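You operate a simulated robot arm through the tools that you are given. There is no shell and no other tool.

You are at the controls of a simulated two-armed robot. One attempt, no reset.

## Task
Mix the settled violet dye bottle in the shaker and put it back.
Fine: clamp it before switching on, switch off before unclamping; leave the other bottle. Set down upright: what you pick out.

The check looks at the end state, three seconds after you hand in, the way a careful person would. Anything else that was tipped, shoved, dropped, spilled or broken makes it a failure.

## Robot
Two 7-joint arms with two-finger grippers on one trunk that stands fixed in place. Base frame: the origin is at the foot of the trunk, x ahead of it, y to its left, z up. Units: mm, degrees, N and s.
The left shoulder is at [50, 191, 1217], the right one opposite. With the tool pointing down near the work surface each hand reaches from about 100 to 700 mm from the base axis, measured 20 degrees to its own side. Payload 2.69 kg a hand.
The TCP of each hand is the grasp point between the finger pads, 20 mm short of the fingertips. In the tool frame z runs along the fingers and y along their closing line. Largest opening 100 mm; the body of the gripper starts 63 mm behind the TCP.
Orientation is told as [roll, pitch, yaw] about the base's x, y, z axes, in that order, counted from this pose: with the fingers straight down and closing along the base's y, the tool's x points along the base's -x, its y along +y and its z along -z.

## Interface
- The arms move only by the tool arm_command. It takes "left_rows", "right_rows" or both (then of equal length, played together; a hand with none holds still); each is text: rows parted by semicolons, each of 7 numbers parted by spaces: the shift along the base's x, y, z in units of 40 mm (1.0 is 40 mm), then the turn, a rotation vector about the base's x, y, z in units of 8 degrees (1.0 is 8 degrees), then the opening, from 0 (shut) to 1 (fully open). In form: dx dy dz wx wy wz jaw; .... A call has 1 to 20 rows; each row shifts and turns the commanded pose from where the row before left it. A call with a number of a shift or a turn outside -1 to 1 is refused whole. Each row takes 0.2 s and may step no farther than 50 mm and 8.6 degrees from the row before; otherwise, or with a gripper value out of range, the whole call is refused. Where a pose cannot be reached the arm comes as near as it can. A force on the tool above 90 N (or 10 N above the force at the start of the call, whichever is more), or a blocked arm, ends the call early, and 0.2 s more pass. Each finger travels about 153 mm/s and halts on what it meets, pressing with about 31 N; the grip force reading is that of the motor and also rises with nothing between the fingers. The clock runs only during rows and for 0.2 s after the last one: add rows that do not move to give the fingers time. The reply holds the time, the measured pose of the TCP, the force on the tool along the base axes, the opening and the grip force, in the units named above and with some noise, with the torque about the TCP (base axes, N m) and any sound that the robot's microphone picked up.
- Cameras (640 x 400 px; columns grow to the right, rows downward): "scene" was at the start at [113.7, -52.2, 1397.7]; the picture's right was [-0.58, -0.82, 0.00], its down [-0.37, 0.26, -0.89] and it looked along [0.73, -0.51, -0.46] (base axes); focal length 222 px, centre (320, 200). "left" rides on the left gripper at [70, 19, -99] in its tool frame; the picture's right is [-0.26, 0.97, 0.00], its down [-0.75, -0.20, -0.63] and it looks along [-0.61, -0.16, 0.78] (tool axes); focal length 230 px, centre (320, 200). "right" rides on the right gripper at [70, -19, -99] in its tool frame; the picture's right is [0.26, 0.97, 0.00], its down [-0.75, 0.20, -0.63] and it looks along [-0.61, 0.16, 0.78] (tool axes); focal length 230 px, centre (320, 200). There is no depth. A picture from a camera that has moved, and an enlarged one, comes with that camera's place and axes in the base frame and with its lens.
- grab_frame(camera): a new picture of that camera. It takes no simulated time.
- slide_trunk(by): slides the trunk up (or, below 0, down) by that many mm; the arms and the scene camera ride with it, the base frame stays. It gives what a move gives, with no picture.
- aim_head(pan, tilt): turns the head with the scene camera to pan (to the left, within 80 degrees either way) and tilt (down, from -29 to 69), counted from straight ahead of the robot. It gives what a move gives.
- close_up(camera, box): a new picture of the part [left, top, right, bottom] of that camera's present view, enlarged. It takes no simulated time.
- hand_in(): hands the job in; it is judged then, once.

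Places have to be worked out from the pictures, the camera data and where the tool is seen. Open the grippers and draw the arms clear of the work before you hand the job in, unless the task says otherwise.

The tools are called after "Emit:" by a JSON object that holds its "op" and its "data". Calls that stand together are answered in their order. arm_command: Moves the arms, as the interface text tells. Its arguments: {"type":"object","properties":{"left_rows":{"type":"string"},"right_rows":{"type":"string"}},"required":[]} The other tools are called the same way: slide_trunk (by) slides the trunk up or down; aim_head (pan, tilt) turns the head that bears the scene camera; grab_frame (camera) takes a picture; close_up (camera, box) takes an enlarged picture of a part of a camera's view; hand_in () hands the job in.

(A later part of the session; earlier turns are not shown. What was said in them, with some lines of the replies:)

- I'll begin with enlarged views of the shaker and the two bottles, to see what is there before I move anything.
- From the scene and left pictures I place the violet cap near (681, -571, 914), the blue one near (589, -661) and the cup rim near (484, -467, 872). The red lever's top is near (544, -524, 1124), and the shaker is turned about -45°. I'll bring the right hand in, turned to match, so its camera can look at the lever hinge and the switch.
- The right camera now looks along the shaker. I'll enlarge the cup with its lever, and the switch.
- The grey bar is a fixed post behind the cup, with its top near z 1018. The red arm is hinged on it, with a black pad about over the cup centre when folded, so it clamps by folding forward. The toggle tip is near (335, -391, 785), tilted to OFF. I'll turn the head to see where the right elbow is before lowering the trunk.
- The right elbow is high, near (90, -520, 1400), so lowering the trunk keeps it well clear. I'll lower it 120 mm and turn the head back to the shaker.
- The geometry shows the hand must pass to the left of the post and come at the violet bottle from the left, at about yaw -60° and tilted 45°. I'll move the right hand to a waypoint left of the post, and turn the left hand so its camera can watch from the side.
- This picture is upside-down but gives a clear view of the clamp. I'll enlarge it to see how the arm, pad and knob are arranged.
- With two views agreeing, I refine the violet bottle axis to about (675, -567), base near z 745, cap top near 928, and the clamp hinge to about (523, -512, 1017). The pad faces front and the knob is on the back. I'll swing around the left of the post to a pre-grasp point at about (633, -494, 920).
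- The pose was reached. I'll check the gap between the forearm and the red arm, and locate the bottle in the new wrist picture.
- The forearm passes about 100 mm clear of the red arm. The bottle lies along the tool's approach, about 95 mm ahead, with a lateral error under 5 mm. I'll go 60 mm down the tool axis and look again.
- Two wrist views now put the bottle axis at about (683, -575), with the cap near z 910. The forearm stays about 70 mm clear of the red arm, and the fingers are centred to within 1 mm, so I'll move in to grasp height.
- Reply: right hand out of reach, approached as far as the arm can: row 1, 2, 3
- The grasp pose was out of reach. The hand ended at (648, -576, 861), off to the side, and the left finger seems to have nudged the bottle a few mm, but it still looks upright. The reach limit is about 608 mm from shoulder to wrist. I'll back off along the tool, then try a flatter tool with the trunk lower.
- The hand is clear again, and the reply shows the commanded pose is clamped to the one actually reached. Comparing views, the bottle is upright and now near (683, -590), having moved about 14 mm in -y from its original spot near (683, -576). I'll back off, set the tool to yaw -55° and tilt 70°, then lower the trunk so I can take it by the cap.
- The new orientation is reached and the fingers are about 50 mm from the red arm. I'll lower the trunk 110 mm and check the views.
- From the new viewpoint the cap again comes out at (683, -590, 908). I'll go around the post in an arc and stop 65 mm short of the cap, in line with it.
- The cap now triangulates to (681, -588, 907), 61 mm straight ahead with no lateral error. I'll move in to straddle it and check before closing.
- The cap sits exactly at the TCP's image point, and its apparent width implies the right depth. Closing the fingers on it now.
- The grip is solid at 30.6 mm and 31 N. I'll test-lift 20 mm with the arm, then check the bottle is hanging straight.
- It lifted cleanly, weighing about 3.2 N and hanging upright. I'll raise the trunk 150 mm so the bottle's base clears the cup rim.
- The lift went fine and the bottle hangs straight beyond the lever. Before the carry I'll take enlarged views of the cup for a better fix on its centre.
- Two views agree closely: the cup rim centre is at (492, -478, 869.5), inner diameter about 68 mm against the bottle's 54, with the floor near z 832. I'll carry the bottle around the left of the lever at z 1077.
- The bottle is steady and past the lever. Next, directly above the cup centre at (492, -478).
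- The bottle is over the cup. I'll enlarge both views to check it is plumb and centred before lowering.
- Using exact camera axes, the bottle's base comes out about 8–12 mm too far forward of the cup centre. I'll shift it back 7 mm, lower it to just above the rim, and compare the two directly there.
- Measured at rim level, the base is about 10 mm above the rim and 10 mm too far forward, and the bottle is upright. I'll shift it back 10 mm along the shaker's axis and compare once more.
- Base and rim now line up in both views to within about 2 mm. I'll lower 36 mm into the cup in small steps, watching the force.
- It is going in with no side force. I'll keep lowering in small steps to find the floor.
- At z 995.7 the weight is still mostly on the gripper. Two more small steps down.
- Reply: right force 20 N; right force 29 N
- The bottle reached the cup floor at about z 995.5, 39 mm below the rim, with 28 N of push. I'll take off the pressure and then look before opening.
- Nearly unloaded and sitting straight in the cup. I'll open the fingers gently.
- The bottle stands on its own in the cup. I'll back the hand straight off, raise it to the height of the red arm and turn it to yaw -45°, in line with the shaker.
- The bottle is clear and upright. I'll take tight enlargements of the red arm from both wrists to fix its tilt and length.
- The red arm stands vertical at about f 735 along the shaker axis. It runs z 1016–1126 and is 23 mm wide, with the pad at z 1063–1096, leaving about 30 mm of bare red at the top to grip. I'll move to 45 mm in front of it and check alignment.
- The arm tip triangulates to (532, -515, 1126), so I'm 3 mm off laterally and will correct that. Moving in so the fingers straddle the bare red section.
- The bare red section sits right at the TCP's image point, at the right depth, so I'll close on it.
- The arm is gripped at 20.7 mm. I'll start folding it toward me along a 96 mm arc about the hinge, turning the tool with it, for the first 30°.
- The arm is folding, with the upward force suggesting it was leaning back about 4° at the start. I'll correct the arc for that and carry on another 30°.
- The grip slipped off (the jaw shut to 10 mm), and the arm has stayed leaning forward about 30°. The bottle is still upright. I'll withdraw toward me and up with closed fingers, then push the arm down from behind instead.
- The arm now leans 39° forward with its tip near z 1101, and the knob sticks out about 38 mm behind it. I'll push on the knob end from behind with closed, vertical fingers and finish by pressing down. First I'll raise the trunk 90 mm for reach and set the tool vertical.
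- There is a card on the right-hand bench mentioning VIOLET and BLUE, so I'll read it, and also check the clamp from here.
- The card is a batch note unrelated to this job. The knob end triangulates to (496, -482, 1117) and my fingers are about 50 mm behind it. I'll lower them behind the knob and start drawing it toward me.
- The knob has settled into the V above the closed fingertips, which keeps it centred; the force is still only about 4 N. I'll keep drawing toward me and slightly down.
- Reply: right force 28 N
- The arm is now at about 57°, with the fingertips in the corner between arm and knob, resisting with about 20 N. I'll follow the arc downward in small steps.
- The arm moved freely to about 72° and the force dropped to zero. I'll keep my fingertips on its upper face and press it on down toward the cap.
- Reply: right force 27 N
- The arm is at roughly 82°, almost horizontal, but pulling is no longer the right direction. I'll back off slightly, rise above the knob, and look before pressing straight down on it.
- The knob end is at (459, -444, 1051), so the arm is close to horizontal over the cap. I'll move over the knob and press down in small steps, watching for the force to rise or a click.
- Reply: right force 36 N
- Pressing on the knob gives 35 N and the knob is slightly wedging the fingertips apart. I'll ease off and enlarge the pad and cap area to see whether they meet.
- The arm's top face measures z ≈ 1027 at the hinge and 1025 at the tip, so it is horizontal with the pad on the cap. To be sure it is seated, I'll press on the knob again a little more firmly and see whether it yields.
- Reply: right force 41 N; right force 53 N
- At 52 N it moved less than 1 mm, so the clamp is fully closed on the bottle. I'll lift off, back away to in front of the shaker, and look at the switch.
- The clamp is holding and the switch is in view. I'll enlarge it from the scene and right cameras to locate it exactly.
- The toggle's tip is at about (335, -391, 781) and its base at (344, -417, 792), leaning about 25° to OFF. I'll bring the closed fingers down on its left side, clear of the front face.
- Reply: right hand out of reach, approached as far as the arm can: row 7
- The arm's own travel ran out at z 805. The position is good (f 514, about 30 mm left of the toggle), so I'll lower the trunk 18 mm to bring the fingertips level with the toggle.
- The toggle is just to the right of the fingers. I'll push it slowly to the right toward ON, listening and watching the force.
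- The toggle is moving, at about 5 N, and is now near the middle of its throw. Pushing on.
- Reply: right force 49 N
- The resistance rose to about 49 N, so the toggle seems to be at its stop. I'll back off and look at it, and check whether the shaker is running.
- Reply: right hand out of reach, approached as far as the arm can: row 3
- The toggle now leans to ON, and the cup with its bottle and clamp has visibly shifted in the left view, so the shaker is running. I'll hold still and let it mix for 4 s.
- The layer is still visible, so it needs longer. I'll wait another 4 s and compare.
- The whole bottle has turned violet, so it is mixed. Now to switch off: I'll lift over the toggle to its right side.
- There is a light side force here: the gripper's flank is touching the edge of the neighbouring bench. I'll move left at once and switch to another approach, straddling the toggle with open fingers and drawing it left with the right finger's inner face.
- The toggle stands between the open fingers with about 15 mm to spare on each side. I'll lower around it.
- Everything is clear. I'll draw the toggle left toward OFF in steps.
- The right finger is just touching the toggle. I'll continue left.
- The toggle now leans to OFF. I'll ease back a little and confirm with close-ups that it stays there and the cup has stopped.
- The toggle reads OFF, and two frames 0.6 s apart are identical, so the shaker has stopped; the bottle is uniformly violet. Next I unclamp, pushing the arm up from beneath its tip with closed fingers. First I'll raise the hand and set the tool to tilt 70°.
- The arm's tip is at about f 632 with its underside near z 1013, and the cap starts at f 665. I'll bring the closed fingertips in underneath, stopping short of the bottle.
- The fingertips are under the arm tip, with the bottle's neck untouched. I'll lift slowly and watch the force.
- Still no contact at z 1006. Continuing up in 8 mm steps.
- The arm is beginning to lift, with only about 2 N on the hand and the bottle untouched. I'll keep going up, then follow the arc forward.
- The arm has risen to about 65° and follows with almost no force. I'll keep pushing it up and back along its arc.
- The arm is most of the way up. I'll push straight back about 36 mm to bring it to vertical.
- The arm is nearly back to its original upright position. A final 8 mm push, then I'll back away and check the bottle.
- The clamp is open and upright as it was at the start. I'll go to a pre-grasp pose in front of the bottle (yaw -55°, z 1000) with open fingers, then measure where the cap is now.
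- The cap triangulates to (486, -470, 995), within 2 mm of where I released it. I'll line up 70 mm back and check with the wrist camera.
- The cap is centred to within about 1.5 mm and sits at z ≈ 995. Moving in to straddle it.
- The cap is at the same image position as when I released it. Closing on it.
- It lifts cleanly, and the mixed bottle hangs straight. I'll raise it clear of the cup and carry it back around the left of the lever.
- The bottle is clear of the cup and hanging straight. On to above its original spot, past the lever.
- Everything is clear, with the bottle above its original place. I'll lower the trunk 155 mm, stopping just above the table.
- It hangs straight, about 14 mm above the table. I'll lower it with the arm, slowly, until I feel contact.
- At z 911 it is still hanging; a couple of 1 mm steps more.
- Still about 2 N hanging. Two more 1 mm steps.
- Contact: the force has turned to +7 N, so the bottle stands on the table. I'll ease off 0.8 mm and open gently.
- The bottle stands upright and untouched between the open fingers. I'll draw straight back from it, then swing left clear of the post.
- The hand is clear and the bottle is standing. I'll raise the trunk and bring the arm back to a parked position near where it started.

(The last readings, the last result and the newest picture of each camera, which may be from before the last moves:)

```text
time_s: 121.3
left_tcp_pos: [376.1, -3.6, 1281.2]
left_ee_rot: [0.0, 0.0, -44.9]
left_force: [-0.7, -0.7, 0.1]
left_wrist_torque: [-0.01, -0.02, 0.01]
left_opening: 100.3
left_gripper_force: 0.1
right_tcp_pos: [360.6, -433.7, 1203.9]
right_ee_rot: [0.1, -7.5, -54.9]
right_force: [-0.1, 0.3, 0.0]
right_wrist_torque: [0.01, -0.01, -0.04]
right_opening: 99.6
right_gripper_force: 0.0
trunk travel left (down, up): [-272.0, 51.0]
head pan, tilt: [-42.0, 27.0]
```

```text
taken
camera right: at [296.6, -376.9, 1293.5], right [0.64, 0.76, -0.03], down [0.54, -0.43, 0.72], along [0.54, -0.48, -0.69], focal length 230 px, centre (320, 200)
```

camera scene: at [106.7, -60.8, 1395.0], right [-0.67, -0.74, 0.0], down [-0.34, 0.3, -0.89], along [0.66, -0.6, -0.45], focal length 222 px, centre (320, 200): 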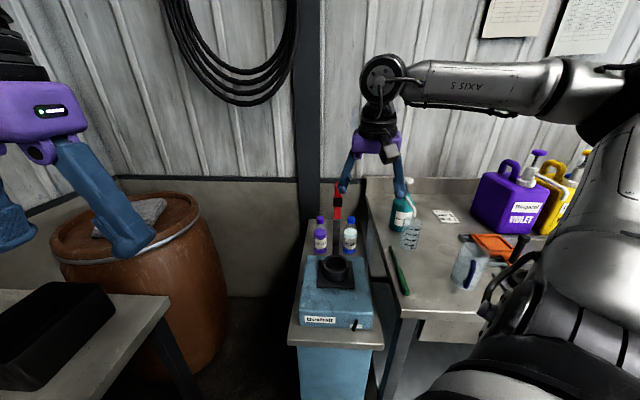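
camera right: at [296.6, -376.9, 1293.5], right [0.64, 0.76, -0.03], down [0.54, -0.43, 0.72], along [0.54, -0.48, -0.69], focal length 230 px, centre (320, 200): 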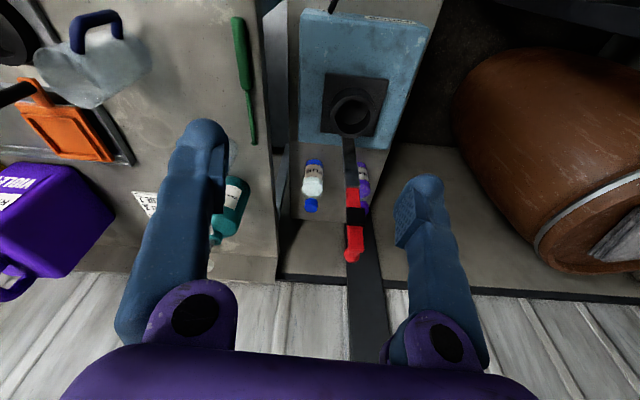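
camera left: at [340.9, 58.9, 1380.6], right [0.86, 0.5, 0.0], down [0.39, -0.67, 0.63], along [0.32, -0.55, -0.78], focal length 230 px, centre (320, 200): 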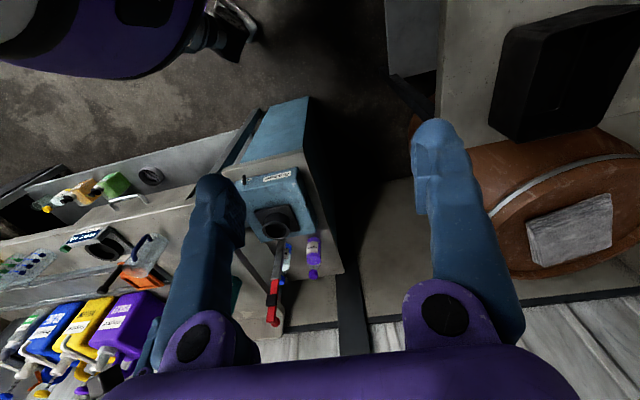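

Both arms are clear. I'll point the head where it was at the start, so I can compare the bottles, switch and bench directly with the first pictures.

Emit:
{"op": "aim_head", "data": {"pan": -35.2, "tilt": 27.1}}

Emit:
{"op": "close_up", "data": {"camera": "scene", "box": [300, 170, 420, 245]}}

Emit:
{"op": "close_up", "data": {"camera": "scene", "box": [300, 240, 428, 360]}}

Emit:
{"op": "grab_frame", "data": {"camera": "scene"}}

```text
time_s: 122.0
left_tcp_pos: [376.2, -4.6, 1281.5]
left_ee_rot: [-0.1, 0.0, -44.9]
left_force: [-0.2, 0.9, -0.1]
left_wrist_torque: [-0.01, 0.0, 0.03]
left_opening: 100.0
left_gripper_force: 0.1
right_tcp_pos: [358.6, -433.5, 1205.1]
right_ee_rot: [0.0, -7.6, -55.0]
right_force: [0.1, -0.3, -0.4]
right_wrist_torque: [-0.01, -0.03, -0.03]
right_opening: 99.9
right_gripper_force: 0.1
trunk travel left (down, up): [-272.0, 51.0]
head pan, tilt: [-35.2, 27.1]
```

```text
5.33 times, centred on (360, 208) of scene
camera zoom: at [113.7, -52.2, 1394.8], right [-0.58, -0.82, 0.0], down [-0.37, 0.26, -0.89], along [0.73, -0.51, -0.46], focal length 1187 px, centre (107, 160)
```

zoom: 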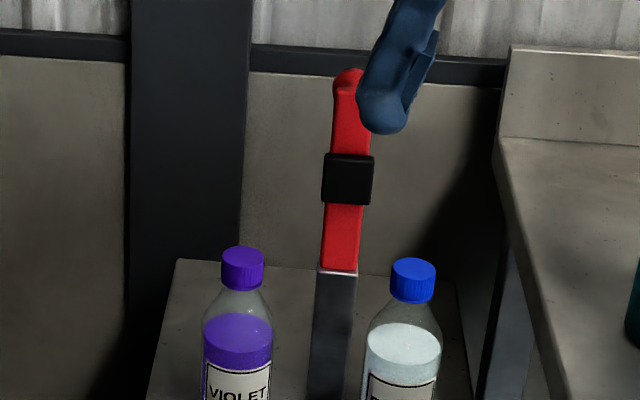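

```text
3.33 times, centred on (364, 300) of scene
camera zoom: at [113.7, -52.2, 1394.8], right [-0.58, -0.82, 0.0], down [-0.37, 0.26, -0.89], along [0.73, -0.51, -0.46], focal length 742 px, centre (173, -133)
```

zoom: 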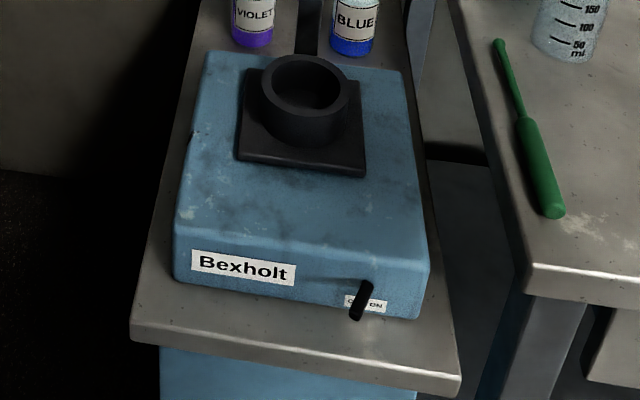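

```text
taken
camera scene: at [113.7, -52.2, 1394.8], right [-0.58, -0.82, 0.0], down [-0.37, 0.26, -0.89], along [0.73, -0.51, -0.46], focal length 222 px, centre (320, 200)
```

scene: 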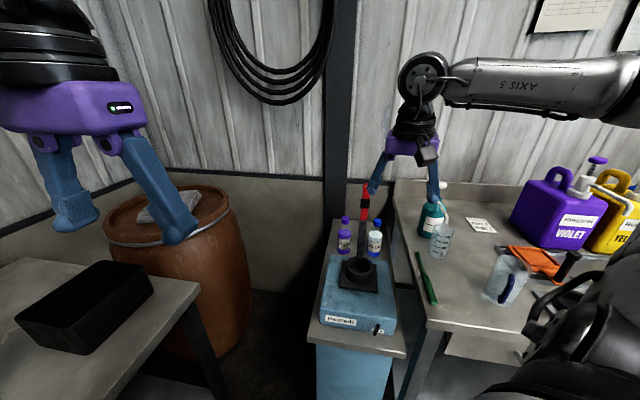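

The violet bottle is within about 2 mm of where it started, upright and evenly mixed. The blue bottle, green tool and other items look unmoved, the switch is OFF, and the clamp is open as at the start. I'll draw the right hand a bit further back and then hand in.

Emit:
{"op": "arm_command", "data": {"right_rows": "-0.55 0.05 0.55 0 0 0.3 1; -0.55 0.05 0.55 0 0 0.3 1; -0.55 0.05 0.55 0 0 0.3 1; 0 0 0 0 0 0 1; 0 0 0 0 0 0 1; 0 0 0 0 0 0 1"}}

Emit:
{"op": "close_up", "data": {"camera": "scene", "box": [290, 170, 440, 350]}}

```text
time_s: 123.4
left_tcp_pos: [375.7, -3.2, 1281.3]
left_ee_rot: [-0.1, 0.1, -44.9]
left_force: [-0.2, 1.0, -0.4]
left_wrist_torque: [0.03, -0.02, -0.04]
left_opening: 100.2
left_gripper_force: 0.2
right_tcp_pos: [294.8, -425.3, 1270.2]
right_ee_rot: [0.0, -7.6, -47.7]
right_force: [0.3, -0.3, -0.5]
right_wrist_torque: [0.0, -0.01, -0.01]
right_opening: 100.2
right_gripper_force: 0.1
trunk travel left (down, up): [-272.0, 51.0]
head pan, tilt: [-35.2, 27.1]
```

```text
2.22 times, centred on (365, 260) of scene
camera zoom: at [113.9, -52.2, 1394.8], right [-0.58, -0.82, 0.0], down [-0.37, 0.26, -0.89], along [0.73, -0.51, -0.46], focal length 494 px, centre (220, 67)
```

zoom: 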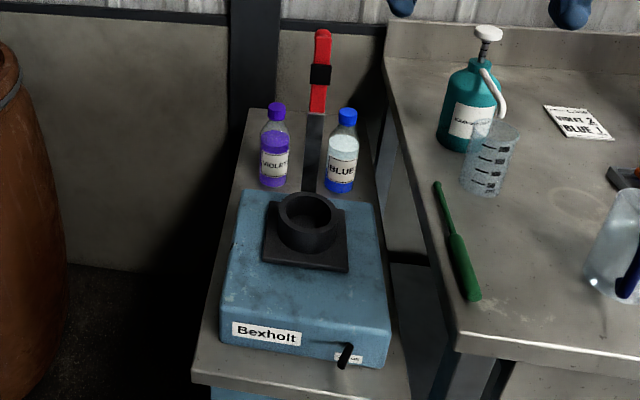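

Both bottles stand upright, the violet one is mixed and back in place, the shaker is off, and both arms are clear with open grippers. Handing in.

Emit:
{"op": "hand_in", "data": {}}

```text
The job is handed in.
```

The violet dye bottle is mixed and back in its place, upright, about 2 mm from where it started by the cameras. I've handed the job in, but I haven't seen the result of the check.

- **Clamping and switching:** I clamped the bottle before switching the shaker on, and switched it off before unclamping. It ran for about 16 seconds, and the violet layer had spread evenly through the bottle.
- **Other bottle:** I didn't touch the blue bottle, and it looks the same as in the first pictures.
- **End state:** The switch is off, the clamp arm is up as it was at the start, and both arms are clear with open grippers.

Two small contacts happened along the way:
- **Violet bottle:** On my first try at picking it up, the arm couldn't reach and a finger slid the bottle about 14 mm. It stayed upright, and I put it back at its original spot.
- **Neighbouring bench:** While I was reaching for the switch, the side of the gripper lightly touched something, most likely the bench edge, at about 4 N. Nothing on the bench appears to have moved.
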